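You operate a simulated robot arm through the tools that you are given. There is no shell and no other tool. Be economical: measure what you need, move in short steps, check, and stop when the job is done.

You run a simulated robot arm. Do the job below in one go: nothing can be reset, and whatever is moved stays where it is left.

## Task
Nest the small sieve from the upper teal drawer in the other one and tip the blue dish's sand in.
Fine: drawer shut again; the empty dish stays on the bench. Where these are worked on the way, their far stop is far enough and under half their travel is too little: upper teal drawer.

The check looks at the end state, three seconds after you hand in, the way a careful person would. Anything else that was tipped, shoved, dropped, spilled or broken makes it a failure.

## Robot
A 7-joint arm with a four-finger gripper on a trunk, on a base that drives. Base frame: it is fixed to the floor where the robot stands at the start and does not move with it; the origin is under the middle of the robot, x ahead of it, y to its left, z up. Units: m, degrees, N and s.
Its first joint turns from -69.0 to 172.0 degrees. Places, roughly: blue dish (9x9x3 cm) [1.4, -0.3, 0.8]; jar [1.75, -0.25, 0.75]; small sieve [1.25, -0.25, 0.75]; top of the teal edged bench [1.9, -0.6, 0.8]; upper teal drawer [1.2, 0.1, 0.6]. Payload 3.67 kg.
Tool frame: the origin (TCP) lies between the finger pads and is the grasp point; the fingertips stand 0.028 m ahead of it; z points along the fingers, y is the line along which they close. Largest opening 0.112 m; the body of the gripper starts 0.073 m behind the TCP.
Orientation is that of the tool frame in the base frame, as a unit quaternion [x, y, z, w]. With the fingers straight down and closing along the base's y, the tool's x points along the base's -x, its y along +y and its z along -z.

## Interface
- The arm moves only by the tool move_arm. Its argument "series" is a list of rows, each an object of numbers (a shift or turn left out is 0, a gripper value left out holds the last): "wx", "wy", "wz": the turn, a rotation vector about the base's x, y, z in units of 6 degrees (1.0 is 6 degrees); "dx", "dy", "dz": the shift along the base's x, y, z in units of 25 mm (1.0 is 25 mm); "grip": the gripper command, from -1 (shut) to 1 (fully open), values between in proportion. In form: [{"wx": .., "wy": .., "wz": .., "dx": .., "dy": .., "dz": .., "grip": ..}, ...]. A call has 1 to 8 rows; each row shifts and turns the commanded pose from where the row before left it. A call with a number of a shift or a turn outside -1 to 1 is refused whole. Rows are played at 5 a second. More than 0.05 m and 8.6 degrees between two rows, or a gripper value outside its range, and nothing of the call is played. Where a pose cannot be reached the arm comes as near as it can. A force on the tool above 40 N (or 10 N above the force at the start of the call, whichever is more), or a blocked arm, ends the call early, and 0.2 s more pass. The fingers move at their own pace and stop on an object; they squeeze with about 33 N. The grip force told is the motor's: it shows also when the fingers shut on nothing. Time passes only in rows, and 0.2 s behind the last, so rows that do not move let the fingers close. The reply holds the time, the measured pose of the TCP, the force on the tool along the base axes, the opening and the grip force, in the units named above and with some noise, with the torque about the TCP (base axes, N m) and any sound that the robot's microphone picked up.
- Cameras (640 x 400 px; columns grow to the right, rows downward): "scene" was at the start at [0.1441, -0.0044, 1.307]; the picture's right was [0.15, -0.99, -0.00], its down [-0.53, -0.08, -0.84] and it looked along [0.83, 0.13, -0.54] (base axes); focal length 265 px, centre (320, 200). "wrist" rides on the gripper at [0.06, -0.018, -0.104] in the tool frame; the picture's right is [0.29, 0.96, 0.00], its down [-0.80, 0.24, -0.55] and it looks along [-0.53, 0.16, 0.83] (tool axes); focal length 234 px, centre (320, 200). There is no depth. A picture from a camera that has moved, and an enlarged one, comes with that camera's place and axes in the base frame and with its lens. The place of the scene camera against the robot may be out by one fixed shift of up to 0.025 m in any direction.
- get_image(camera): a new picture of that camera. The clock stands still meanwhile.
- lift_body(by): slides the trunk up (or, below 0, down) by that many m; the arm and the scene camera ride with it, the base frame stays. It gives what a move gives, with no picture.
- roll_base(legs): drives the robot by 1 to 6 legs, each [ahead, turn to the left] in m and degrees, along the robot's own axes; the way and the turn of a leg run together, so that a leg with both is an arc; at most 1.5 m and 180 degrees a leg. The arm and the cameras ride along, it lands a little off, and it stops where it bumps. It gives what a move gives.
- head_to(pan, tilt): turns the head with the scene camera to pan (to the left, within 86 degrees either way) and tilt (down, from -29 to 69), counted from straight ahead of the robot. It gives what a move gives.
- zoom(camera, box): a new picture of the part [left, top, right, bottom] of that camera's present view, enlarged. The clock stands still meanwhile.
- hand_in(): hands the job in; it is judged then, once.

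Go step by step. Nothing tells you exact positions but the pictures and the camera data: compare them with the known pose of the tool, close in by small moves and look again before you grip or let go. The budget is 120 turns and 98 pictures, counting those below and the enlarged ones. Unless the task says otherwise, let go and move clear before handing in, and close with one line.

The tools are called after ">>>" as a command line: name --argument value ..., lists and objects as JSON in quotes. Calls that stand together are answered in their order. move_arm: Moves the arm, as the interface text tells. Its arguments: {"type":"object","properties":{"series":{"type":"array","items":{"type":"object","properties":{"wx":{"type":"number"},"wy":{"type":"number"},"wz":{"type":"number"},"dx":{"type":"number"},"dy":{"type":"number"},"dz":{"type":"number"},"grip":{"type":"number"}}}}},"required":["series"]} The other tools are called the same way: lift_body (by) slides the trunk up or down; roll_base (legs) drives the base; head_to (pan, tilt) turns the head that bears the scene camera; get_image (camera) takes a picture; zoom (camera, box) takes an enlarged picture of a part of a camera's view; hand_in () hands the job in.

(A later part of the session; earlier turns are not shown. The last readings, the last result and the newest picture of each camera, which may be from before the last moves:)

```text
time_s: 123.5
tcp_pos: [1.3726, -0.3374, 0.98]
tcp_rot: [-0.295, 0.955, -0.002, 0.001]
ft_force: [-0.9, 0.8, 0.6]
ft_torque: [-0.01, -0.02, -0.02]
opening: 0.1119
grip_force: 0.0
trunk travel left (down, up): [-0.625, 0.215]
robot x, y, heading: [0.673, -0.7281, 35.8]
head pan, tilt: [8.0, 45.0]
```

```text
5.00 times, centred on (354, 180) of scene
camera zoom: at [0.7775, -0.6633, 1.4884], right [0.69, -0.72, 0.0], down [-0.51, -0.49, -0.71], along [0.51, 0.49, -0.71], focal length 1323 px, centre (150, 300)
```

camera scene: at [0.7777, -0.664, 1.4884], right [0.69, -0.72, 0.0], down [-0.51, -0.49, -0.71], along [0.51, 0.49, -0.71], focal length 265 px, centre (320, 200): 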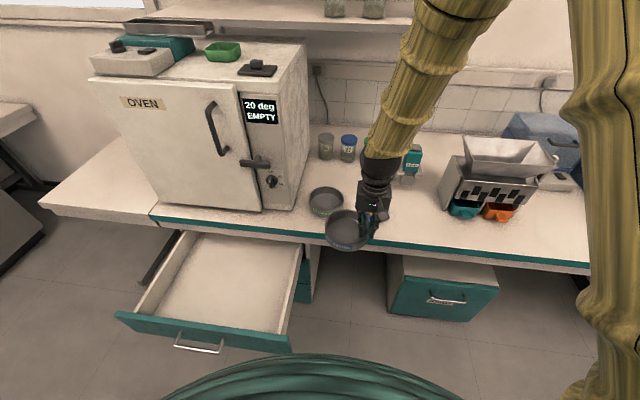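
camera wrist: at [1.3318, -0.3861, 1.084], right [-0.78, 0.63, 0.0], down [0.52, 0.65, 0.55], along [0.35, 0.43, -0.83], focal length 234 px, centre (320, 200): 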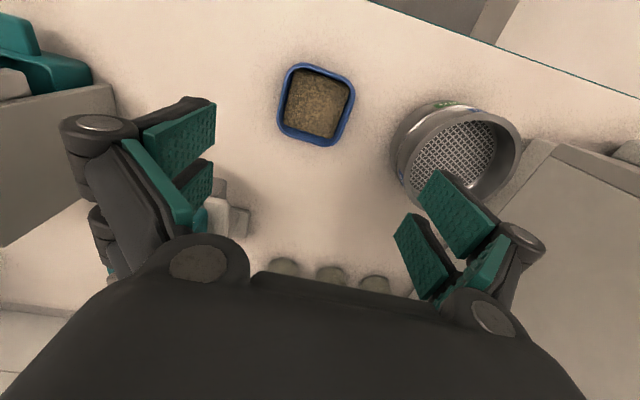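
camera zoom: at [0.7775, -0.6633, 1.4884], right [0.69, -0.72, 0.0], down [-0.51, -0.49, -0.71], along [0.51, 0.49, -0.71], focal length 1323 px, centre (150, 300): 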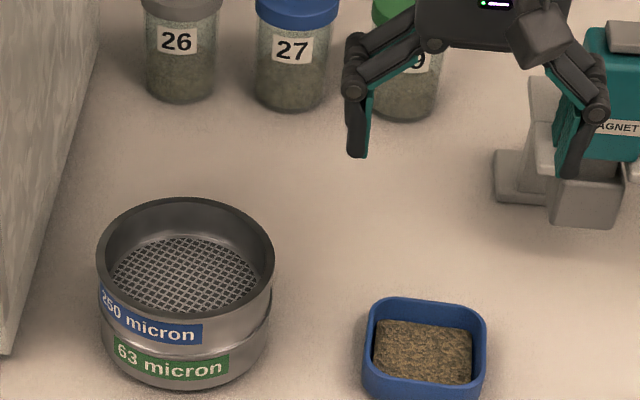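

The dish centre is at about (1.371,-0.345), turned so that a tool yaw of +6° aligns with it. I'll align and go down to z 0.84.

>>> move_arm --series '[{"wz": 0.95, "dx": -0.05, "dy": -0.28, "grip": 1}, {"dz": -1}, {"dz": -1}, {"dz": -1}, {"dz": -1}, {"dz": -0.8}, {"dz": -0.8}, {}]'

>>> get_image --camera "wrist"

>>> zoom --camera "scene" --box '[306, 152, 418, 222]'

```text
time_s: 125.3
tcp_pos: [1.3693, -0.3456, 0.8414]
tcp_rot: [-0.342, 0.94, -0.001, 0.0]
ft_force: [0.2, -0.1, 0.6]
ft_torque: [-0.01, -0.02, -0.01]
opening: 0.112
grip_force: 0.0
trunk travel left (down, up): [-0.625, 0.215]
robot x, y, heading: [0.6723, -0.7326, 35.7]
head pan, tilt: [8.0, 45.0]
```

```text
33 pictures are left
camera wrist: at [1.334, -0.3963, 0.9447], right [-0.84, 0.55, 0.0], down [0.46, 0.7, 0.55], along [0.31, 0.46, -0.83], focal length 234 px, centre (320, 200)
```

wrist: 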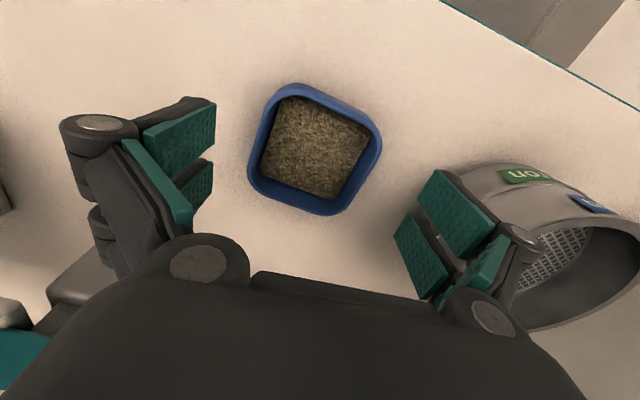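

```text
5.71 times, centred on (362, 187) of scene
camera zoom: at [0.7772, -0.6643, 1.4885], right [0.69, -0.72, 0.0], down [-0.51, -0.49, -0.71], along [0.51, 0.49, -0.71], focal length 1512 px, centre (80, 274)
```

zoom: 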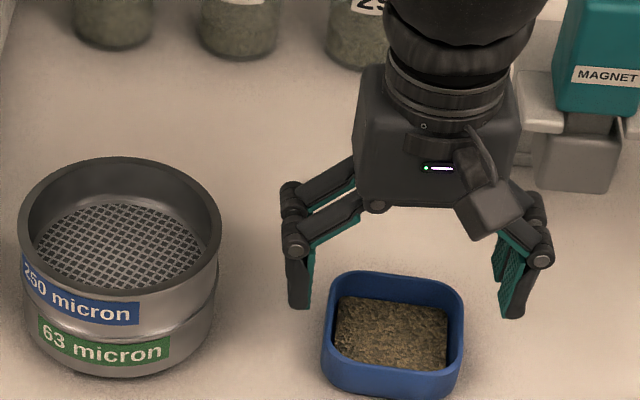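

The dish's edge heading is actually about 123°, so I undo the yaw by 7°. I shift slightly and descend to grip height.

>>> move_arm --series '[{"wz": -0.6, "dx": 0.05, "dy": 0.04}, {"wz": -0.57, "dx": 0.05, "dy": 0.04}, {"dz": -0.4}, {"dz": -0.4}, {}]'

>>> zoom --camera "scene" --box '[338, 162, 418, 212]'

```text
time_s: 126.5
tcp_pos: [1.3725, -0.3433, 0.8202]
tcp_rot: [-0.283, 0.959, -0.001, 0.001]
ft_force: [-0.2, -0.2, -0.9]
ft_torque: [-0.04, -0.01, -0.01]
opening: 0.1118
grip_force: 0.0
trunk travel left (down, up): [-0.625, 0.215]
robot x, y, heading: [0.6712, -0.7317, 35.6]
head pan, tilt: [8.0, 45.0]
```

```text
8.00 times, centred on (378, 187) of scene
camera zoom: at [0.7775, -0.6641, 1.4885], right [0.69, -0.72, 0.0], down [-0.51, -0.49, -0.71], along [0.51, 0.49, -0.71], focal length 2117 px, centre (-144, 304)
```

zoom: 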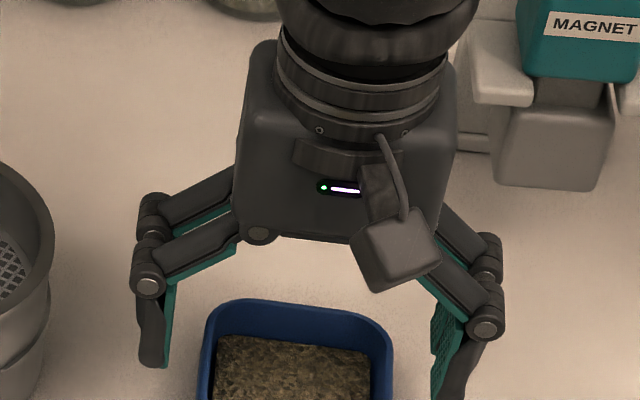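

Fingers are centred on the dish. A bit lower, then close.

>>> move_arm --series '[{"dz": -0.25}, {"dz": -0.22}, {}]'

>>> move_arm --series '[{"grip": 0.8}, {"grip": 0.65}, {"grip": 0.5}, {"grip": 0.2}, {}]'

>>> get_image --camera "wrist"

```text
time_s: 127.3
tcp_pos: [1.3722, -0.3445, 0.8079]
tcp_rot: [-0.283, 0.959, -0.001, 0.0]
ft_force: [0.0, -0.5, 0.4]
ft_torque: [-0.03, -0.01, 0.02]
opening: 0.1118
grip_force: 0.0
trunk travel left (down, up): [-0.625, 0.215]
robot x, y, heading: [0.6722, -0.73, 35.7]
head pan, tilt: [8.0, 45.0]
```

```text
time_s: 128.5
tcp_pos: [1.371, -0.3405, 0.8163]
tcp_rot: [-0.285, 0.959, 0.002, 0.004]
ft_force: [-5.0, 8.2, 30.7]
ft_torque: [0.58, 0.47, -0.04]
opening: 0.0187
grip_force: 10.0
trunk travel left (down, up): [-0.625, 0.215]
robot x, y, heading: [0.6696, -0.7323, 35.6]
head pan, tilt: [8.0, 45.0]
stopped in row 5: the force on the tool passed its limit at 43 N (the readings are from after the stop); the commanded pose is now the measured one
```

```text
30 pictures are left
camera wrist: at [1.3303, -0.3873, 0.9192], right [-0.76, 0.65, 0.0], down [0.53, 0.63, 0.56], along [0.37, 0.43, -0.83], focal length 234 px, centre (320, 200)
```

wrist: 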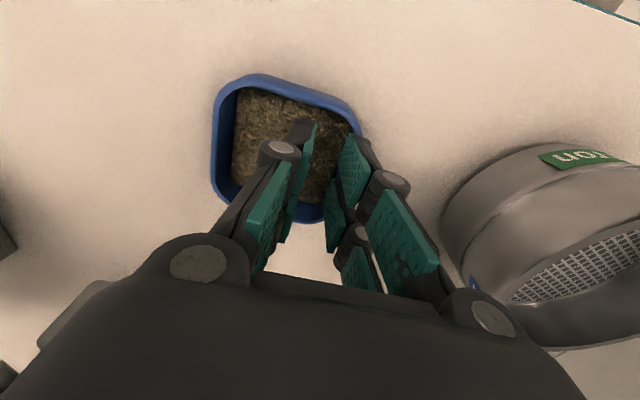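

The right finger slipped over the rim, and I'm now pinching the dish's left wall with one finger inside. The dish looks level and unspilled. I'll open slightly and raise a little to relieve the force, then look.

>>> move_arm --series '[{"grip": -0.5}, {"grip": -0.5}, {"dz": 0.2}, {"dz": 0.2}, {}]'

>>> zoom --camera "scene" --box '[322, 154, 418, 214]'

```text
time_s: 129.7
tcp_pos: [1.3738, -0.3432, 0.8202]
tcp_rot: [-0.283, 0.959, 0.0, 0.001]
ft_force: [-0.7, 0.3, 0.6]
ft_torque: [0.01, 0.0, 0.0]
opening: 0.0279
grip_force: 0.0
trunk travel left (down, up): [-0.625, 0.215]
robot x, y, heading: [0.6718, -0.7306, 35.3]
head pan, tilt: [8.0, 45.0]
```

```text
6.67 times, centred on (370, 184) of scene
camera zoom: at [0.7777, -0.664, 1.4883], right [0.69, -0.72, 0.0], down [-0.51, -0.49, -0.71], along [0.51, 0.49, -0.71], focal length 1764 px, centre (-13, 307)
```

zoom: 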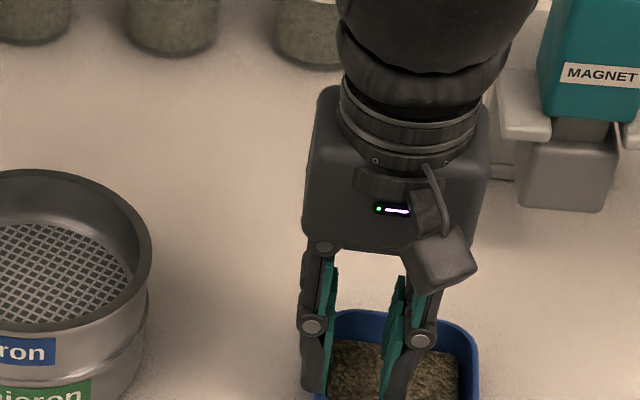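

>>> zoom --camera "scene" --box '[346, 174, 410, 214]'

>>> get_image --camera "wrist"

```text
10.00 times, centred on (378, 194) of scene
camera zoom: at [0.7777, -0.664, 1.4883], right [0.69, -0.72, 0.0], down [-0.51, -0.49, -0.71], along [0.51, 0.49, -0.71], focal length 2646 px, centre (-260, 260)
```

zoom: 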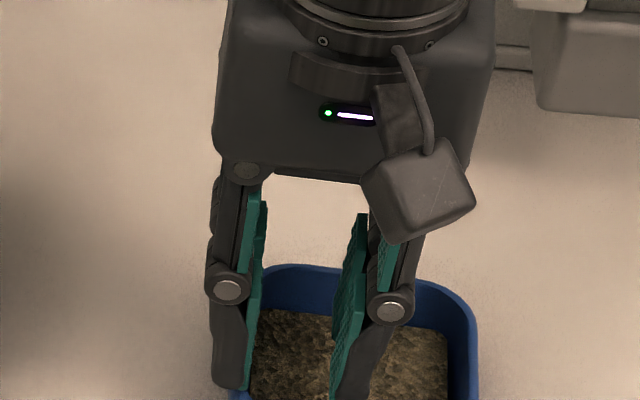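

```text
27 pictures are left
camera wrist: at [1.3324, -0.3903, 0.9234], right [-0.76, 0.65, 0.0], down [0.54, 0.64, 0.55], along [0.36, 0.42, -0.83], focal length 234 px, centre (320, 200)
```

wrist: 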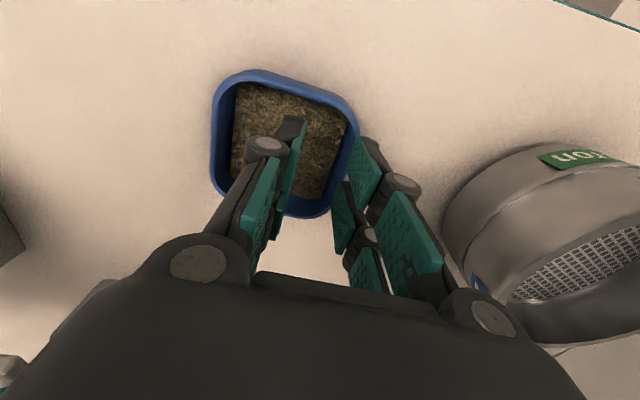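

The dish slid about 25 mm to the right but is level and full. When wide open the fingertips sit higher, which is why one slipped over. I'll lift off, re-open, recentre and take a lower full-width grip.

>>> move_arm --series '[{"dz": 0.6}, {"dz": 0.8}, {"dz": 0.8}, {"grip": 1, "dx": 0.22, "dy": -0.52}, {"dx": 0.22, "dy": -0.52}, {}]'

>>> get_image --camera "wrist"

>>> zoom --camera "scene" --box '[330, 154, 426, 214]'

```text
time_s: 131.1
tcp_pos: [1.384, -0.3693, 0.8745]
tcp_rot: [-0.283, 0.959, 0.0, 0.002]
ft_force: [-0.6, -0.4, 0.0]
ft_torque: [-0.02, -0.02, 0.03]
opening: 0.112
grip_force: 0.0
trunk travel left (down, up): [-0.625, 0.215]
robot x, y, heading: [0.6723, -0.7312, 35.7]
head pan, tilt: [8.0, 45.0]
```

```text
26 pictures are left
camera wrist: at [1.3431, -0.4162, 0.9787], right [-0.76, 0.65, 0.0], down [0.54, 0.63, 0.56], along [0.36, 0.42, -0.83], focal length 234 px, centre (320, 200)
```

wrist: 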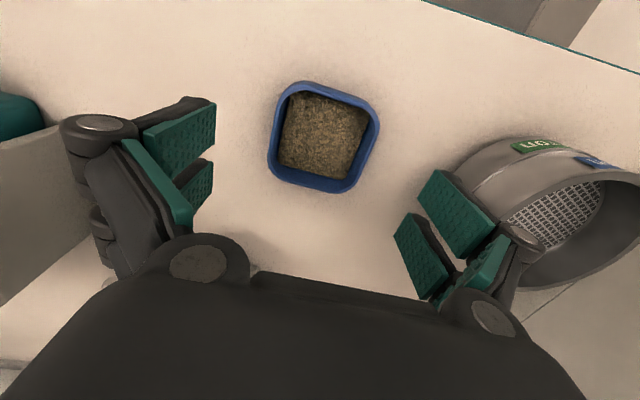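

```text
6.67 times, centred on (378, 184) of scene
camera zoom: at [0.7778, -0.6636, 1.4884], right [0.69, -0.72, 0.0], down [-0.51, -0.49, -0.71], along [0.51, 0.49, -0.71], focal length 1764 px, centre (-67, 307)
```

zoom: 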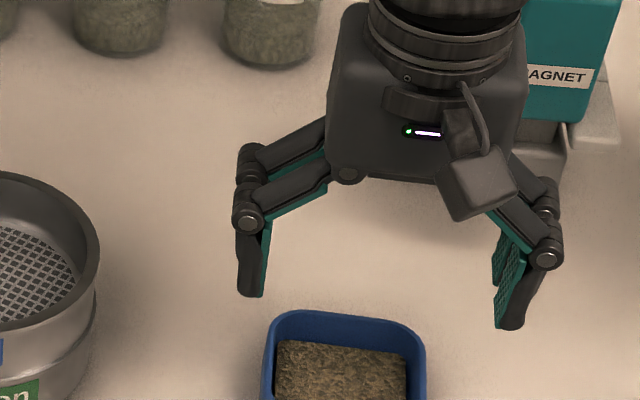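

The dish is intact and the wrist view shows it well centred. The scene view suggests going a few mm left, so I shift 5 mm left and descend to 0.797, watching force.

>>> move_arm --series '[{"dx": -0.11, "dy": 0.17, "dz": -0.7}, {"dz": -0.7}, {"dz": -0.7}, {"dz": -0.5}, {"dz": -0.3}, {"dz": -0.2}, {}]'

>>> zoom --camera "scene" --box '[338, 168, 418, 218]'

```text
time_s: 132.7
tcp_pos: [1.381, -0.3645, 0.7977]
tcp_rot: [-0.283, 0.959, 0.0, 0.002]
ft_force: [-0.6, 0.3, -0.2]
ft_torque: [-0.03, -0.03, 0.01]
opening: 0.1121
grip_force: 0.1
trunk travel left (down, up): [-0.625, 0.215]
robot x, y, heading: [0.6721, -0.7337, 35.7]
head pan, tilt: [8.0, 45.0]
```

```text
8.00 times, centred on (378, 193) of scene
camera zoom: at [0.7775, -0.664, 1.4884], right [0.69, -0.72, 0.0], down [-0.51, -0.49, -0.71], along [0.51, 0.49, -0.71], focal length 2117 px, centre (-144, 256)
```

zoom: 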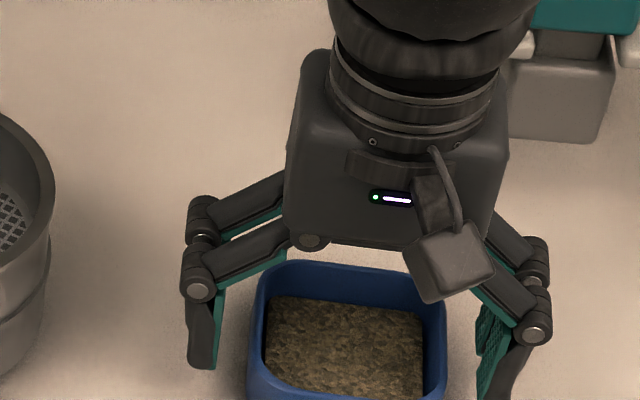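

The fingers straddle the dish evenly, with the tips near bench level. Closing gradually.

>>> move_arm --series '[{"grip": 0.8}, {"grip": 0.7}, {"grip": 0.62}, {"grip": 0.55}, {}]'

```text
time_s: 133.9
tcp_pos: [1.3809, -0.3647, 0.7982]
tcp_rot: [-0.283, 0.959, -0.001, 0.001]
ft_force: [0.2, -0.6, 0.9]
ft_torque: [-0.02, -0.02, -0.01]
opening: 0.0872
grip_force: 0.1
trunk travel left (down, up): [-0.625, 0.215]
robot x, y, heading: [0.6716, -0.7357, 35.9]
head pan, tilt: [8.0, 45.0]
```

>>> move_arm --series '[{"grip": 0.5}, {"grip": 0.46}, {"grip": 0.42}, {}]'

>>> zoom --camera "scene" --box '[338, 168, 418, 218]'

```text
time_s: 134.9
tcp_pos: [1.3805, -0.366, 0.7981]
tcp_rot: [-0.283, 0.959, 0.0, 0.002]
ft_force: [0.2, 0.0, 2.5]
ft_torque: [-0.03, 0.03, 0.0]
opening: 0.0844
grip_force: 32.5
trunk travel left (down, up): [-0.625, 0.215]
robot x, y, heading: [0.6707, -0.7264, 35.7]
head pan, tilt: [8.0, 45.0]
```

```text
8.00 times, centred on (378, 193) of scene
camera zoom: at [0.7775, -0.6641, 1.4885], right [0.69, -0.72, 0.0], down [-0.51, -0.49, -0.71], along [0.51, 0.49, -0.71], focal length 2117 px, centre (-144, 256)
```

zoom: 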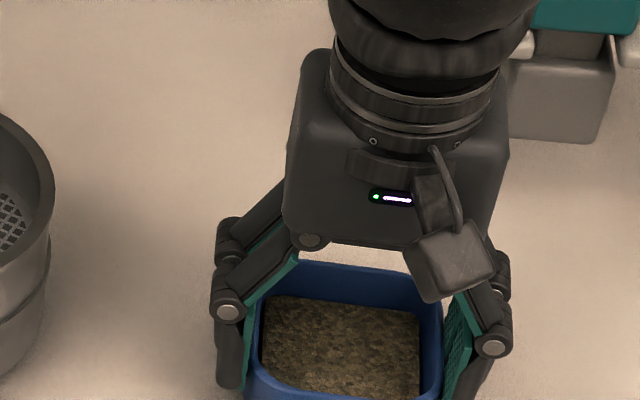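

Gripped at 84 mm with full force. Lifting slowly.

>>> move_arm --series '[{"dz": 0.2}, {"dz": 0.3}, {"dz": 0.4}, {"dz": 0.5}, {"dz": 0.6}, {}]'

>>> zoom --camera "scene" --box '[306, 144, 434, 224]'

```text
time_s: 136.3
tcp_pos: [1.382, -0.365, 0.8476]
tcp_rot: [-0.283, 0.959, -0.001, 0.001]
ft_force: [-0.5, 0.1, -1.2]
ft_torque: [-0.03, 0.02, -0.04]
opening: 0.0845
grip_force: 33.2
trunk travel left (down, up): [-0.625, 0.215]
robot x, y, heading: [0.6715, -0.7324, 35.6]
head pan, tilt: [8.0, 45.0]
```

```text
5.00 times, centred on (370, 184) of scene
camera zoom: at [0.7782, -0.6637, 1.4883], right [0.69, -0.72, 0.0], down [-0.51, -0.49, -0.71], along [0.51, 0.49, -0.71], focal length 1323 px, centre (70, 280)
```

zoom: 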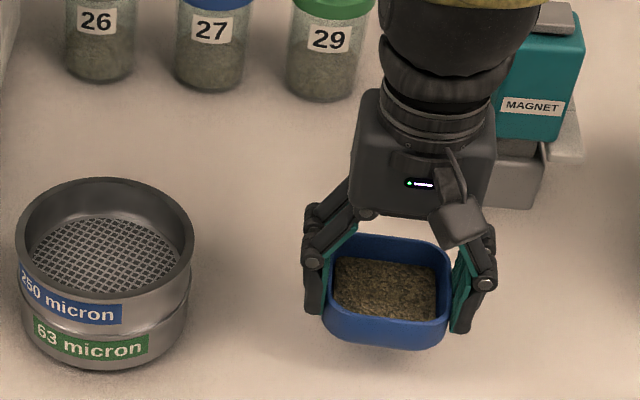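

The dish is held level. The sieve stack centre is about (1.278,-0.195), rim z about 0.843. I'll raise to 0.93 and bring the dish above it, slightly beyond centre for a pour toward me.

>>> move_arm --series '[{"dz": 0.8}, {"dz": 0.9}, {"dz": 0.9}, {"dz": 0.7}, {}]'

>>> move_arm --series '[{"dx": -0.34, "dy": 0.97}, {"dx": -0.34, "dy": 0.97}, {"dx": -0.34, "dy": 0.97}, {"dx": -0.34, "dy": 0.97}, {"dx": -0.34, "dy": 0.97}, {"dx": -0.34, "dy": 0.97}, {"dx": -0.34, "dy": 0.97}, {"dx": -0.3, "dy": 0.97}]'

>>> zoom --camera "scene" --box '[256, 120, 400, 210]'

```text
time_s: 137.5
tcp_pos: [1.3815, -0.3656, 0.9302]
tcp_rot: [-0.283, 0.959, 0.0, 0.002]
ft_force: [0.8, 1.3, -0.9]
ft_torque: [0.0, 0.02, 0.01]
opening: 0.0843
grip_force: 33.0
trunk travel left (down, up): [-0.625, 0.215]
robot x, y, heading: [0.6754, -0.7248, 35.7]
head pan, tilt: [8.0, 45.0]
```

```text
time_s: 139.3
tcp_pos: [1.3144, -0.1696, 0.9299]
tcp_rot: [-0.282, 0.959, -0.002, 0.001]
ft_force: [0.2, -0.2, -1.4]
ft_torque: [-0.01, 0.02, 0.01]
opening: 0.0843
grip_force: 32.6
trunk travel left (down, up): [-0.625, 0.215]
robot x, y, heading: [0.6712, -0.7279, 35.6]
head pan, tilt: [8.0, 45.0]
```

```text
4.44 times, centred on (328, 165) of scene
camera zoom: at [0.7776, -0.6627, 1.4884], right [0.69, -0.72, 0.0], down [-0.51, -0.49, -0.71], along [0.51, 0.49, -0.71], focal length 1176 px, centre (284, 356)
```

zoom: 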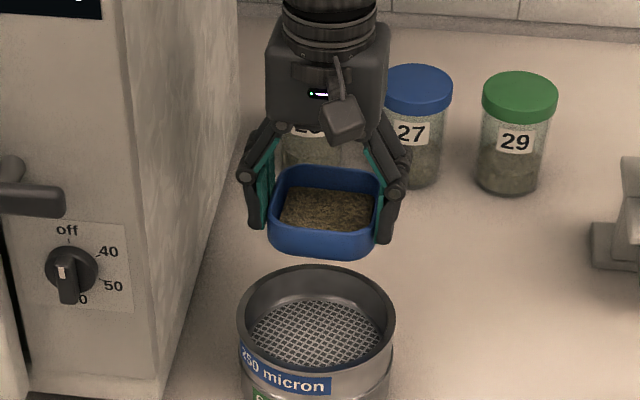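

Lateral placement is right. I start tilting the dish toward me, first to 30°.

>>> move_arm --series '[{"wx": 0.543, "wy": -0.84, "dx": 0.067, "dy": 0.043}, {"wx": 0.543, "wy": -0.84, "dx": 0.067, "dy": 0.043}, {"wx": 0.543, "wy": -0.84}, {"wx": 0.543, "wy": -0.84}, {}]'

>>> zoom --camera "scene" --box '[280, 140, 376, 200]'

```text
time_s: 140.7
tcp_pos: [1.3256, -0.194, 0.8792]
tcp_rot: [-0.258, 0.951, 0.055, 0.163]
ft_force: [0.2, -2.2, 12.9]
ft_torque: [-0.63, -0.01, 0.01]
opening: 0.0849
grip_force: 33.2
trunk travel left (down, up): [-0.625, 0.215]
robot x, y, heading: [0.6701, -0.7316, 35.7]
head pan, tilt: [8.0, 45.0]
stopped in row 5: the arm was blocked; the commanded pose is now the measured one
```

```text
6.67 times, centred on (328, 170) of scene
camera zoom: at [0.7774, -0.665, 1.4885], right [0.69, -0.72, 0.0], down [-0.51, -0.49, -0.71], along [0.51, 0.49, -0.71], focal length 1764 px, centre (267, 400)
```

zoom: 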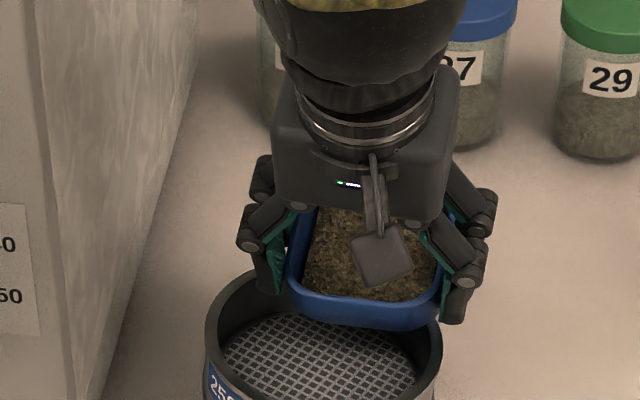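

The arm hit a joint limit and sank, so the dish now touches the sieve rim. I raise it straight up at once.

>>> move_arm --series '[{"dz": 0.4}, {"dz": 0.5}, {"dz": 0.6}, {"dz": 0.6}, {}]'

>>> zoom --camera "scene" --box '[272, 140, 384, 210]'

```text
time_s: 141.9
tcp_pos: [1.3285, -0.2005, 0.917]
tcp_rot: [-0.251, 0.954, 0.054, 0.153]
ft_force: [0.4, -0.1, -1.2]
ft_torque: [0.0, 0.02, 0.0]
opening: 0.0851
grip_force: 33.0
trunk travel left (down, up): [-0.625, 0.215]
robot x, y, heading: [0.6709, -0.7312, 35.9]
head pan, tilt: [8.0, 45.0]
```

```text
5.71 times, centred on (328, 175) of scene
camera zoom: at [0.7779, -0.6634, 1.4884], right [0.69, -0.72, 0.0], down [-0.51, -0.49, -0.71], along [0.51, 0.49, -0.71], focal length 1512 px, centre (274, 343)
```

zoom: 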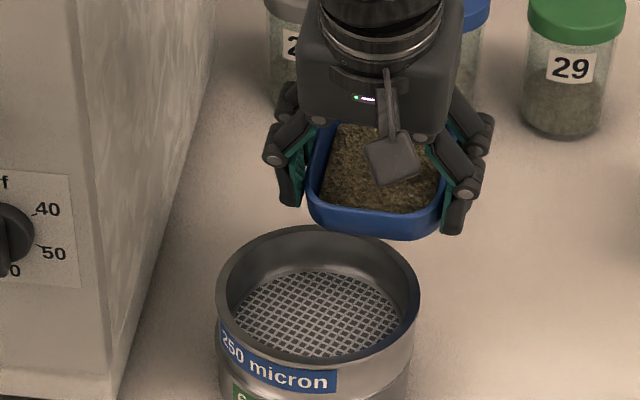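

The dish is clear and still full. The trunk is too high relative to the work for this pose, so I raise the arm 0.2 m and then lower the trunk by the same amount.

>>> move_arm --series '[{"dz": 0.8}, {"dz": 1}, {"dz": 1}, {"dz": 1}, {"dz": 1}, {"dz": 1}, {"dz": 1}, {"dz": 1}]'

>>> lift_body --by -0.12

```text
time_s: 143.9
tcp_pos: [1.3287, -0.2081, 1.049]
tcp_rot: [-0.248, 0.962, 0.042, 0.109]
ft_force: [-0.6, -0.1, -0.7]
ft_torque: [0.01, 0.02, 0.02]
opening: 0.0851
grip_force: 33.0
trunk travel left (down, up): [-0.625, 0.215]
robot x, y, heading: [0.6686, -0.7347, 35.6]
head pan, tilt: [8.0, 45.0]
stopped in row 8: the arm was blocked; the commanded pose is now the measured one
```

```text
time_s: 145.4
tcp_pos: [1.3293, -0.2063, 0.9279]
tcp_rot: [-0.25, 0.961, 0.044, 0.109]
ft_force: [-0.1, 0.7, -1.2]
ft_torque: [-0.03, 0.01, 0.03]
opening: 0.0851
grip_force: 33.1
trunk travel left (down, up): [-0.505, 0.335]
robot x, y, heading: [0.6748, -0.7318, 35.8]
head pan, tilt: [8.0, 45.0]
```

A tool yaw of +90° handled this pitch well earlier, so the last joint is probably the limit. I'll level the dish and yaw it +45° while raising, so that I can pour over a corner.

>>> move_arm --series '[{"wx": -0.6, "wy": 0.92, "dz": 0.3}, {"wx": -0.6, "wy": 0.92, "dz": 0.3}, {"wz": 1, "dz": 0.4}, {"wz": 1, "dz": 0.4}, {"wz": 1, "dz": 0.4}, {"wz": 1, "dz": 0.4}, {"wz": 1}, {}]'

>>> move_arm --series '[{"wz": 1, "dx": -0.1, "dy": 0.4}, {"wz": 1, "dx": -0.1, "dy": 0.4}, {"wz": 0.5, "dx": -0.1, "dy": 0.4}, {"dx": -0.1, "dy": 0.3}, {}]'

```text
time_s: 147.2
tcp_pos: [1.3275, -0.2061, 0.9839]
tcp_rot: [-0.493, 0.87, 0.007, 0.0]
ft_force: [-0.2, -0.3, -0.7]
ft_torque: [-0.02, -0.01, 0.01]
opening: 0.0848
grip_force: 33.2
trunk travel left (down, up): [-0.505, 0.335]
robot x, y, heading: [0.6686, -0.731, 35.7]
head pan, tilt: [8.0, 45.0]
```

```text
time_s: 148.4
tcp_pos: [1.3177, -0.1684, 0.9831]
tcp_rot: [-0.603, 0.798, 0.007, 0.0]
ft_force: [0.3, 0.0, -0.7]
ft_torque: [-0.01, 0.03, 0.03]
opening: 0.085
grip_force: 32.8
trunk travel left (down, up): [-0.505, 0.335]
robot x, y, heading: [0.67, -0.7318, 35.5]
head pan, tilt: [8.0, 45.0]
```

That follows cleanly. Test tilt of 18°, corner toward me.

>>> move_arm --series '[{"wx": 0.485, "wy": -0.875}, {"wx": 0.485, "wy": -0.875}, {"wx": 0.485, "wy": -0.875}, {}]'

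```text
time_s: 149.4
tcp_pos: [1.3187, -0.1684, 0.983]
tcp_rot: [-0.596, 0.788, -0.016, 0.155]
ft_force: [0.9, 0.2, -0.6]
ft_torque: [0.02, 0.05, -0.01]
opening: 0.0852
grip_force: 33.1
trunk travel left (down, up): [-0.505, 0.335]
robot x, y, heading: [0.6717, -0.7298, 35.6]
head pan, tilt: [8.0, 45.0]
```

No drift now. Checking the dish against the sieve before going on.

>>> zoom --camera "scene" --box '[264, 110, 392, 190]'

```text
5.00 times, centred on (328, 150) of scene
camera zoom: at [0.7784, -0.6638, 1.3683], right [0.69, -0.72, 0.0], down [-0.51, -0.49, -0.71], along [0.51, 0.49, -0.71], focal length 1323 px, centre (280, 450)
```

zoom: 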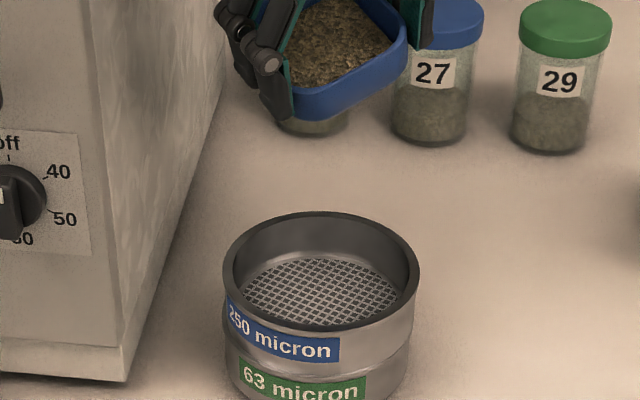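

The stack is fine. I shift the dish by (+16,+3) mm, lower it 40 mm and tilt to 48°, keeping the corner over the sieve centre.

>>> move_arm --series '[{"dx": 0.33, "dy": 0.06, "dz": -0.8}, {"dx": 0.33, "dy": 0.06, "dz": -0.8}, {"wx": 0.485, "wy": -0.875, "dx": -0.103, "dy": -0.057}, {"wx": 0.485, "wy": -0.875, "dx": -0.103, "dy": -0.057}, {}]'

>>> zoom --camera "scene" --box '[272, 110, 384, 180]'

```text
time_s: 150.8
tcp_pos: [1.3655, -0.1968, 0.9362]
tcp_rot: [-0.553, 0.798, 0.0, 0.24]
ft_force: [0.9, 0.5, -0.8]
ft_torque: [-0.01, 0.01, 0.03]
opening: 0.0848
grip_force: 33.4
trunk travel left (down, up): [-0.505, 0.335]
robot x, y, heading: [0.6721, -0.7316, 35.8]
head pan, tilt: [8.0, 45.0]
stopped in row 5: the arm was blocked; the commanded pose is now the measured one
```

```text
5.71 times, centred on (328, 145) of scene
camera zoom: at [0.7782, -0.6643, 1.3684], right [0.69, -0.72, 0.0], down [-0.51, -0.49, -0.71], along [0.51, 0.49, -0.71], focal length 1512 px, centre (274, 514)
```

zoom: 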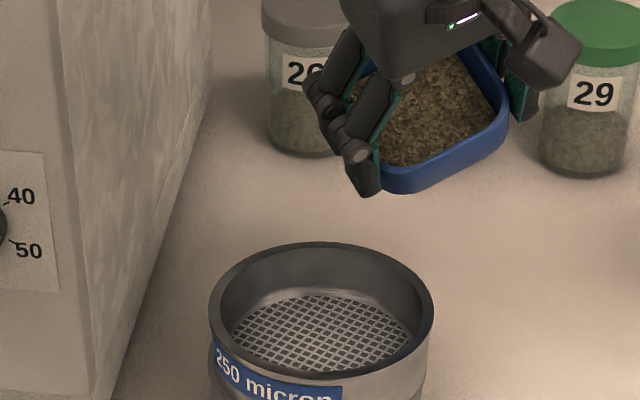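

Blocked again at 28°, with no sand lost. Tilting left-forward should suit the arm better, pouring over the clear right-near wall with the fingers on the side walls. I level, raise and reposition for that.

>>> move_arm --series '[{"wx": -0.66, "wy": 0.95, "dz": 0.44}, {"wx": -0.66, "wy": 0.95, "dz": 0.44}, {"wx": -0.66, "wy": 0.95, "dz": 0.44}, {"wx": -0.66, "wy": 0.95, "dz": 0.44}, {"dx": -0.7, "dy": 0.5}, {"dx": -0.7, "dy": 0.5}, {"dx": -0.8, "dy": 0.5}, {"dx": -0.74, "dy": 0.54}]'

```text
time_s: 152.6
tcp_pos: [1.2895, -0.1413, 0.9818]
tcp_rot: [-0.572, 0.82, -0.003, 0.0]
ft_force: [0.5, 0.2, -0.8]
ft_torque: [-0.04, 0.0, 0.01]
opening: 0.0849
grip_force: 33.2
trunk travel left (down, up): [-0.505, 0.335]
robot x, y, heading: [0.6745, -0.7317, 35.8]
head pan, tilt: [8.0, 45.0]
```

Level again. Testing a tilt of 18° in the new direction.

>>> move_arm --series '[{"wx": 0.938, "wy": -0.345}, {"wx": 0.938, "wy": -0.345}, {"wx": 0.938, "wy": -0.345}, {}]'

>>> get_image --camera "scene"

```text
time_s: 153.6
tcp_pos: [1.2895, -0.1428, 0.9809]
tcp_rot: [-0.565, 0.81, 0.087, 0.129]
ft_force: [0.6, 0.3, -1.7]
ft_torque: [-0.02, 0.0, -0.01]
opening: 0.0848
grip_force: 33.4
trunk travel left (down, up): [-0.505, 0.335]
robot x, y, heading: [0.6737, -0.7292, 35.5]
head pan, tilt: [8.0, 45.0]
```

```text
16 pictures are left
camera scene: at [0.7777, -0.6633, 1.3684], right [0.69, -0.72, 0.0], down [-0.51, -0.49, -0.71], along [0.51, 0.49, -0.71], focal length 265 px, centre (320, 200)
```

scene: 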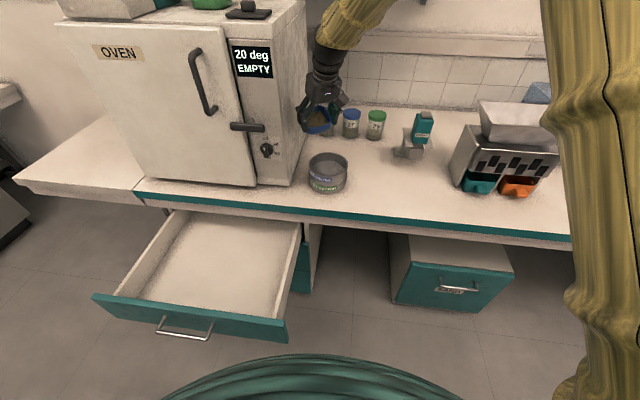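

No drift. Continue to about 36° here at the safe height.

>>> move_arm --series '[{"wx": 0.938, "wy": -0.345}, {"wx": 0.938, "wy": -0.345}, {}]'

```text
time_s: 154.4
tcp_pos: [1.2891, -0.1424, 0.9807]
tcp_rot: [-0.553, 0.792, 0.146, 0.213]
ft_force: [0.5, 0.1, -1.4]
ft_torque: [-0.01, 0.01, 0.02]
opening: 0.0851
grip_force: 33.1
trunk travel left (down, up): [-0.505, 0.335]
robot x, y, heading: [0.6701, -0.7304, 35.8]
head pan, tilt: [8.0, 45.0]
```

30° reached without drift. Now check the lip against the sieve before pouring.

>>> zoom --camera "scene" --box '[264, 100, 392, 180]'

```text
5.00 times, centred on (328, 140) of scene
camera zoom: at [0.7776, -0.6637, 1.3684], right [0.69, -0.72, 0.0], down [-0.51, -0.49, -0.71], along [0.51, 0.49, -0.71], focal length 1323 px, centre (280, 500)
```

zoom: 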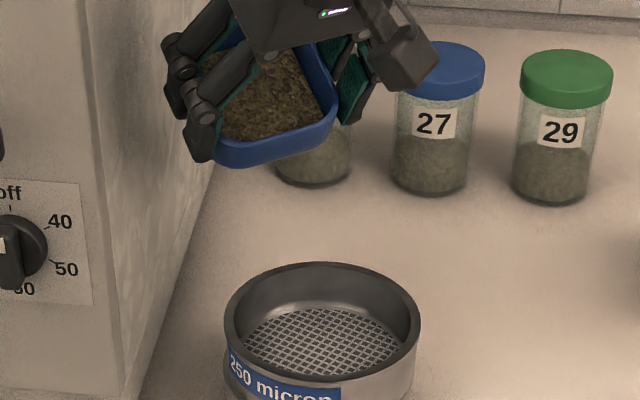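

I estimate the lip about 2–3 cm beyond the ideal spot. I shift (+3,-20) mm and lower 40 mm, which also reduces parallax, then re-check.

>>> move_arm --series '[{"dx": 0.05, "dy": -0.4, "dz": -0.4}, {"dx": 0.05, "dy": -0.4, "dz": -0.4}, {"dz": -0.4}, {"dz": -0.4}, {}]'

>>> zoom --camera "scene" --box '[272, 110, 384, 180]'

```text
time_s: 155.6
tcp_pos: [1.2917, -0.1629, 0.9416]
tcp_rot: [-0.552, 0.793, 0.145, 0.212]
ft_force: [0.0, 0.3, -0.6]
ft_torque: [-0.03, 0.0, -0.05]
opening: 0.0847
grip_force: 33.0
trunk travel left (down, up): [-0.505, 0.335]
robot x, y, heading: [0.6725, -0.7324, 35.7]
head pan, tilt: [8.0, 45.0]
```

```text
5.71 times, centred on (328, 145) of scene
camera zoom: at [0.7776, -0.6639, 1.3684], right [0.69, -0.72, 0.0], down [-0.51, -0.49, -0.71], along [0.51, 0.49, -0.71], focal length 1512 px, centre (274, 514)
```

zoom: 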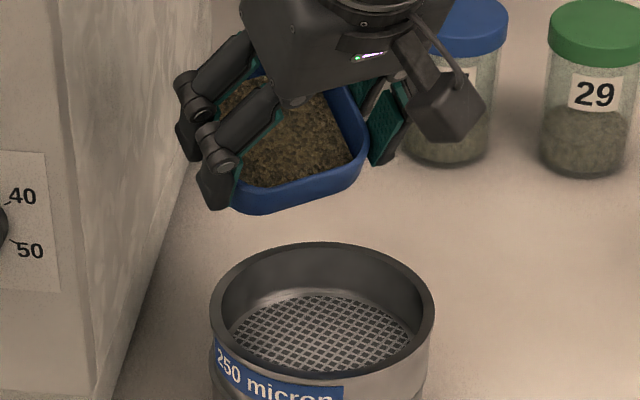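

The lip is now about 1 cm upstream of the sieve centre, which is good. Tilting on to 54° with the lip held in place.

>>> move_arm --series '[{"wx": 0.938, "wy": -0.345, "dx": 0.0, "dy": -0.13}, {"wx": 0.938, "wy": -0.345, "dx": -0.02, "dy": -0.12}, {}, {}]'

>>> move_arm --series '[{"wx": 0.938, "wy": -0.345, "dx": -0.042, "dy": -0.115}, {}, {"wx": 0.938, "wy": -0.345, "dx": -0.042, "dy": -0.115}, {}, {}]'

>>> zoom --camera "scene" --box '[272, 110, 384, 180]'

```text
time_s: 156.6
tcp_pos: [1.2923, -0.169, 0.9407]
tcp_rot: [-0.534, 0.767, 0.202, 0.294]
ft_force: [0.1, -0.4, -0.5]
ft_torque: [-0.02, 0.0, 0.01]
opening: 0.0849
grip_force: 33.6
trunk travel left (down, up): [-0.505, 0.335]
robot x, y, heading: [0.6747, -0.729, 35.6]
head pan, tilt: [8.0, 45.0]
```

```text
time_s: 157.8
tcp_pos: [1.2899, -0.175, 0.9409]
tcp_rot: [-0.51, 0.733, 0.257, 0.371]
ft_force: [0.7, -0.3, -0.1]
ft_torque: [0.0, 0.0, 0.01]
opening: 0.0847
grip_force: 33.3
trunk travel left (down, up): [-0.505, 0.335]
robot x, y, heading: [0.6741, -0.7318, 35.7]
head pan, tilt: [8.0, 45.0]
```

```text
5.71 times, centred on (328, 145) of scene
camera zoom: at [0.778, -0.664, 1.3684], right [0.69, -0.72, 0.0], down [-0.51, -0.49, -0.71], along [0.51, 0.49, -0.71], focal length 1512 px, centre (274, 514)
```

zoom: 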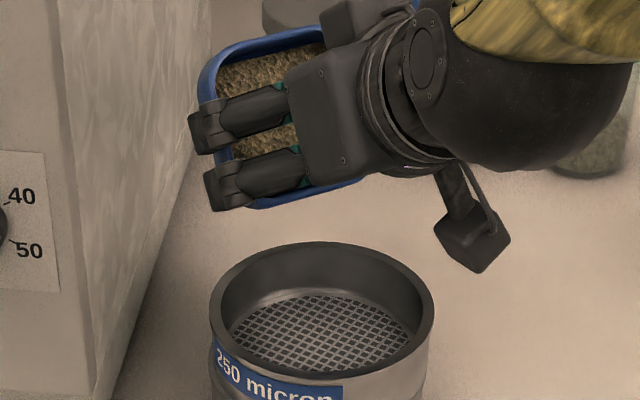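

At 53° the sand still holds and the kinematics are fine. Continuing the tilt to about 78°.

>>> move_arm --series '[{"wx": 0.938, "wy": -0.345, "dx": -0.045, "dy": -0.12}, {}, {"wx": 0.938, "wy": -0.345, "dx": -0.055, "dy": -0.15}, {}, {"wx": 0.938, "wy": -0.345, "dx": -0.058, "dy": -0.158}, {}]'

>>> zoom --camera "scene" --box '[272, 110, 384, 180]'

```text
time_s: 159.2
tcp_pos: [1.2848, -0.1857, 0.942]
tcp_rot: [-0.463, 0.665, 0.334, 0.482]
ft_force: [0.0, 0.2, -1.2]
ft_torque: [-0.06, 0.03, 0.02]
opening: 0.0845
grip_force: 33.3
trunk travel left (down, up): [-0.505, 0.335]
robot x, y, heading: [0.6723, -0.7305, 35.8]
head pan, tilt: [8.0, 45.0]
```

```text
5.71 times, centred on (328, 145) of scene
camera zoom: at [0.7769, -0.6638, 1.3685], right [0.69, -0.72, 0.0], down [-0.51, -0.49, -0.71], along [0.51, 0.49, -0.71], focal length 1512 px, centre (274, 514)
```

zoom: 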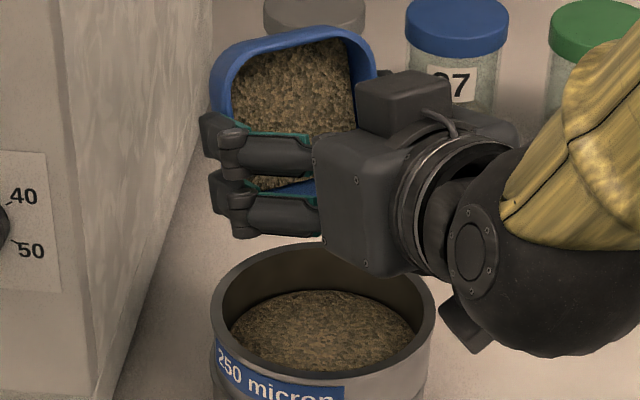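

Sand is landing in the sieve. I'll continue to about 100°, raising slightly for clearance, so the dish empties.

>>> move_arm --series '[{"wx": 0.938, "wy": -0.345, "dx": -0.058, "dy": -0.158, "dz": 0.3}, {"wx": 0.938, "wy": -0.345, "dx": -0.058, "dy": -0.158, "dz": 0.3}, {}, {"wx": 0.938, "wy": -0.345, "dx": -0.058, "dy": -0.158, "dz": 0.3}, {}, {"wx": 0.938, "wy": -0.345, "dx": -0.058, "dy": -0.158, "dz": 0.3}, {}, {}]'

>>> zoom --camera "scene" --box '[264, 100, 392, 180]'

```text
time_s: 161.0
tcp_pos: [1.2811, -0.2015, 0.9708]
tcp_rot: [-0.382, 0.551, 0.423, 0.609]
ft_force: [0.5, 0.2, -1.3]
ft_torque: [0.01, -0.02, 0.0]
opening: 0.0847
grip_force: 32.7
trunk travel left (down, up): [-0.505, 0.335]
robot x, y, heading: [0.6707, -0.7323, 35.5]
head pan, tilt: [8.0, 45.0]
```

```text
5.00 times, centred on (328, 140) of scene
camera zoom: at [0.7779, -0.664, 1.3684], right [0.69, -0.72, 0.0], down [-0.51, -0.49, -0.71], along [0.51, 0.49, -0.71], focal length 1323 px, centre (280, 500)
```

zoom: 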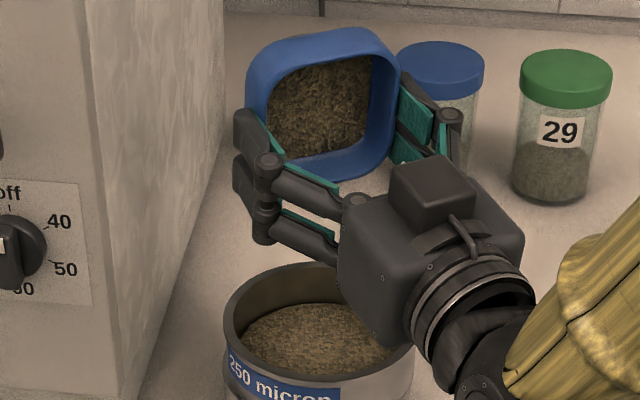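

A layer of sand still seems to remain in the dish. Tilting further to about 120° and waiting.

>>> move_arm --series '[{"wx": 0.938, "wy": -0.345, "dx": -0.058, "dy": -0.158, "dz": 0.4}, {"wx": 0.938, "wy": -0.345, "dx": -0.058, "dy": -0.158, "dz": 0.4}, {"wx": 0.938, "wy": -0.345, "dx": -0.058, "dy": -0.15, "dz": 0.4}, {"wx": 0.938, "wy": -0.345, "dx": -0.058, "dy": -0.14, "dz": 0.4}, {}, {}, {}, {}]'

>>> zoom --camera "scene" --box '[264, 90, 392, 180]'

```text
time_s: 162.8
tcp_pos: [1.2745, -0.2165, 1.0105]
tcp_rot: [-0.285, 0.412, 0.494, 0.71]
ft_force: [0.2, 0.4, -0.9]
ft_torque: [-0.03, 0.01, -0.01]
opening: 0.0851
grip_force: 32.7
trunk travel left (down, up): [-0.505, 0.335]
robot x, y, heading: [0.6737, -0.7332, 35.3]
head pan, tilt: [8.0, 45.0]
```

```text
4.44 times, centred on (328, 135) of scene
camera zoom: at [0.7777, -0.6639, 1.3684], right [0.69, -0.72, 0.0], down [-0.51, -0.49, -0.71], along [0.51, 0.49, -0.71], focal length 1176 px, centre (284, 489)
```

zoom: 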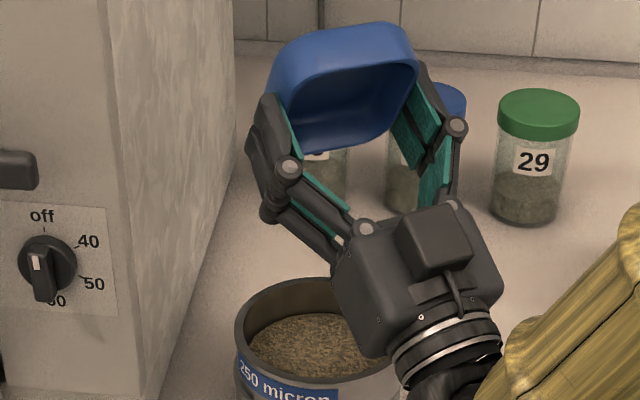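

The dish is empty and the sand is in the upper sieve. Tilting back while rising.

>>> move_arm --series '[{"dz": 0.8}, {"wx": -0.938, "wy": 0.345, "dz": 0.4}, {"wx": -0.938, "wy": 0.345}, {"wx": -0.938, "wy": 0.345}, {"wx": -0.938, "wy": 0.345}, {"wx": -0.938, "wy": 0.345}, {"wx": -0.938, "wy": 0.345}, {"wx": -0.938, "wy": 0.345}]'

>>> move_arm --series '[{"wx": -0.938, "wy": 0.345}, {"wx": -0.938, "wy": 0.345}, {"wx": -0.938, "wy": 0.345}, {"wx": -0.938, "wy": 0.345}, {"wx": -0.938, "wy": 0.345}, {"wx": -0.938, "wy": 0.345}, {"wx": -0.938, "wy": 0.345}, {"wx": -0.938, "wy": 0.345}]'

>>> move_arm --series '[{"wx": -0.938, "wy": 0.345}, {"wx": -0.938, "wy": 0.345}, {"wx": -0.938, "wy": 0.345}, {"wx": -0.938, "wy": 0.345}, {}]'

```text
time_s: 164.6
tcp_pos: [1.273, -0.2177, 1.0405]
tcp_rot: [-0.445, 0.64, 0.357, 0.515]
ft_force: [0.0, 0.4, -1.0]
ft_torque: [-0.05, 0.01, 0.0]
opening: 0.0846
grip_force: 33.2
trunk travel left (down, up): [-0.505, 0.335]
robot x, y, heading: [0.6756, -0.7287, 35.8]
head pan, tilt: [8.0, 45.0]
```

```text
time_s: 166.4
tcp_pos: [1.2743, -0.2167, 1.0405]
tcp_rot: [-0.553, 0.793, 0.145, 0.211]
ft_force: [0.4, 0.5, -0.5]
ft_torque: [-0.02, -0.01, 0.0]
opening: 0.0846
grip_force: 33.1
trunk travel left (down, up): [-0.505, 0.335]
robot x, y, heading: [0.6702, -0.7308, 35.7]
head pan, tilt: [8.0, 45.0]
```

```text
time_s: 167.6
tcp_pos: [1.2737, -0.2177, 1.0425]
tcp_rot: [-0.571, 0.819, 0.027, 0.042]
ft_force: [-0.6, 0.4, -0.1]
ft_torque: [-0.02, -0.02, 0.0]
opening: 0.0845
grip_force: 32.9
trunk travel left (down, up): [-0.505, 0.335]
robot x, y, heading: [0.6708, -0.7334, 35.8]
head pan, tilt: [8.0, 45.0]
```

Finish leveling and carry the dish back to its free spot on the bench.

>>> move_arm --series '[{"wx": -0.88, "wy": 0.32}, {"dx": 0.64, "dy": -0.9}, {"dx": 0.64, "dy": -0.9}, {"dx": 0.64, "dy": -0.9}, {"dx": 0.64, "dy": -0.9}, {"dx": 0.64, "dy": -0.9}, {"dx": 0.64, "dy": -0.9}, {"dx": 0.64, "dy": -0.9}]'

>>> move_arm --series '[{"dz": -1}, {"dz": -1}, {"dz": -1}, {"dz": -1}, {"dz": -1}, {"dz": -1}, {"dz": -1}, {"dz": -1}]'

>>> zoom --camera "scene" --box '[272, 120, 432, 220]'

```text
time_s: 169.4
tcp_pos: [1.3857, -0.3751, 1.0403]
tcp_rot: [-0.573, 0.82, -0.001, 0.002]
ft_force: [-0.7, 0.0, -0.5]
ft_torque: [0.03, 0.0, 0.01]
opening: 0.0845
grip_force: 31.9
trunk travel left (down, up): [-0.505, 0.335]
robot x, y, heading: [0.6716, -0.734, 35.6]
head pan, tilt: [8.0, 45.0]
```

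```text
time_s: 171.2
tcp_pos: [1.3881, -0.3748, 0.8407]
tcp_rot: [-0.572, 0.82, -0.001, 0.002]
ft_force: [-0.9, 0.2, -0.9]
ft_torque: [-0.01, -0.03, -0.02]
opening: 0.0846
grip_force: 33.4
trunk travel left (down, up): [-0.505, 0.335]
robot x, y, heading: [0.6709, -0.7322, 35.8]
head pan, tilt: [8.0, 45.0]
```

```text
4.00 times, centred on (352, 170) of scene
camera zoom: at [0.7782, -0.6636, 1.3684], right [0.69, -0.72, 0.0], down [-0.51, -0.49, -0.71], along [0.51, 0.49, -0.71], focal length 1058 px, centre (192, 320)
```

zoom: 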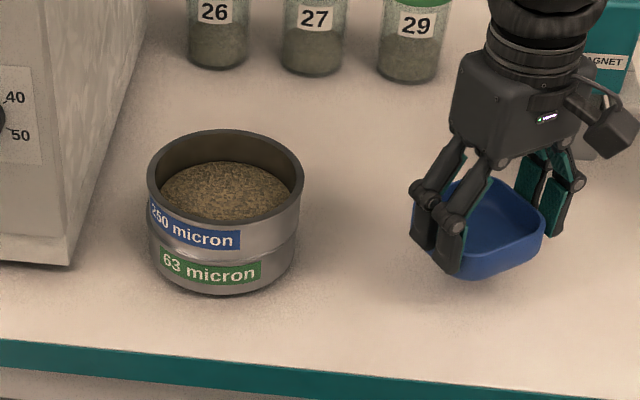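

All the sand is in the stack, with no spill visible. Lowering the empty dish to the bench and releasing.

>>> move_arm --series '[{"dz": -0.7}, {"dz": -0.5}, {"dz": -0.3}, {"dz": -0.12}, {}]'

```text
time_s: 172.4
tcp_pos: [1.385, -0.3742, 0.7992]
tcp_rot: [-0.572, 0.82, -0.001, 0.003]
ft_force: [-0.3, 0.1, -1.2]
ft_torque: [-0.03, -0.01, 0.01]
opening: 0.0849
grip_force: 33.4
trunk travel left (down, up): [-0.505, 0.335]
robot x, y, heading: [0.6719, -0.7333, 35.3]
head pan, tilt: [8.0, 45.0]
```

>>> move_arm --series '[{"dz": -0.06}, {"dz": -0.06}, {}]'

```text
time_s: 173.2
tcp_pos: [1.3856, -0.3747, 0.7981]
tcp_rot: [-0.571, 0.821, 0.0, 0.003]
ft_force: [1.4, -0.4, 5.8]
ft_torque: [0.38, 0.1, -0.05]
opening: 0.0847
grip_force: 32.9
trunk travel left (down, up): [-0.505, 0.335]
robot x, y, heading: [0.6704, -0.7319, 35.7]
head pan, tilt: [8.0, 45.0]
```

The dish touches the bench. Opening and lifting away.

>>> move_arm --series '[{"grip": 0.7}, {"grip": 0.9}, {"grip": 1}, {"dz": 0.3}, {"dz": 0.8}, {"dz": 1}, {"dz": 1}, {"dz": 1}]'

>>> move_arm --series '[{"dz": 1}, {"dz": 1}, {"dz": 1}, {"dz": 1}, {"dz": 1}]'

>>> zoom --camera "scene" --box '[272, 120, 432, 220]'

```text
time_s: 175.0
tcp_pos: [1.3852, -0.3741, 0.901]
tcp_rot: [-0.572, 0.82, -0.001, 0.002]
ft_force: [-0.4, -1.0, -0.4]
ft_torque: [0.01, 0.0, 0.01]
opening: 0.1121
grip_force: 0.0
trunk travel left (down, up): [-0.505, 0.335]
robot x, y, heading: [0.6716, -0.7321, 35.8]
head pan, tilt: [8.0, 45.0]
```

```text
time_s: 176.2
tcp_pos: [1.3839, -0.3754, 1.0268]
tcp_rot: [-0.573, 0.82, -0.001, 0.004]
ft_force: [-0.4, 0.9, -0.6]
ft_torque: [0.02, -0.05, 0.02]
opening: 0.1123
grip_force: 0.0
trunk travel left (down, up): [-0.505, 0.335]
robot x, y, heading: [0.6693, -0.7304, 35.3]
head pan, tilt: [8.0, 45.0]
```

```text
4.00 times, centred on (352, 170) of scene
camera zoom: at [0.777, -0.6643, 1.3685], right [0.69, -0.72, 0.0], down [-0.51, -0.49, -0.71], along [0.51, 0.49, -0.71], focal length 1058 px, centre (192, 320)
```

zoom: 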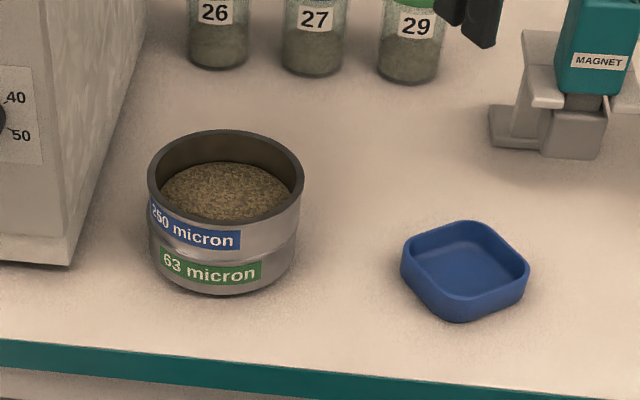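

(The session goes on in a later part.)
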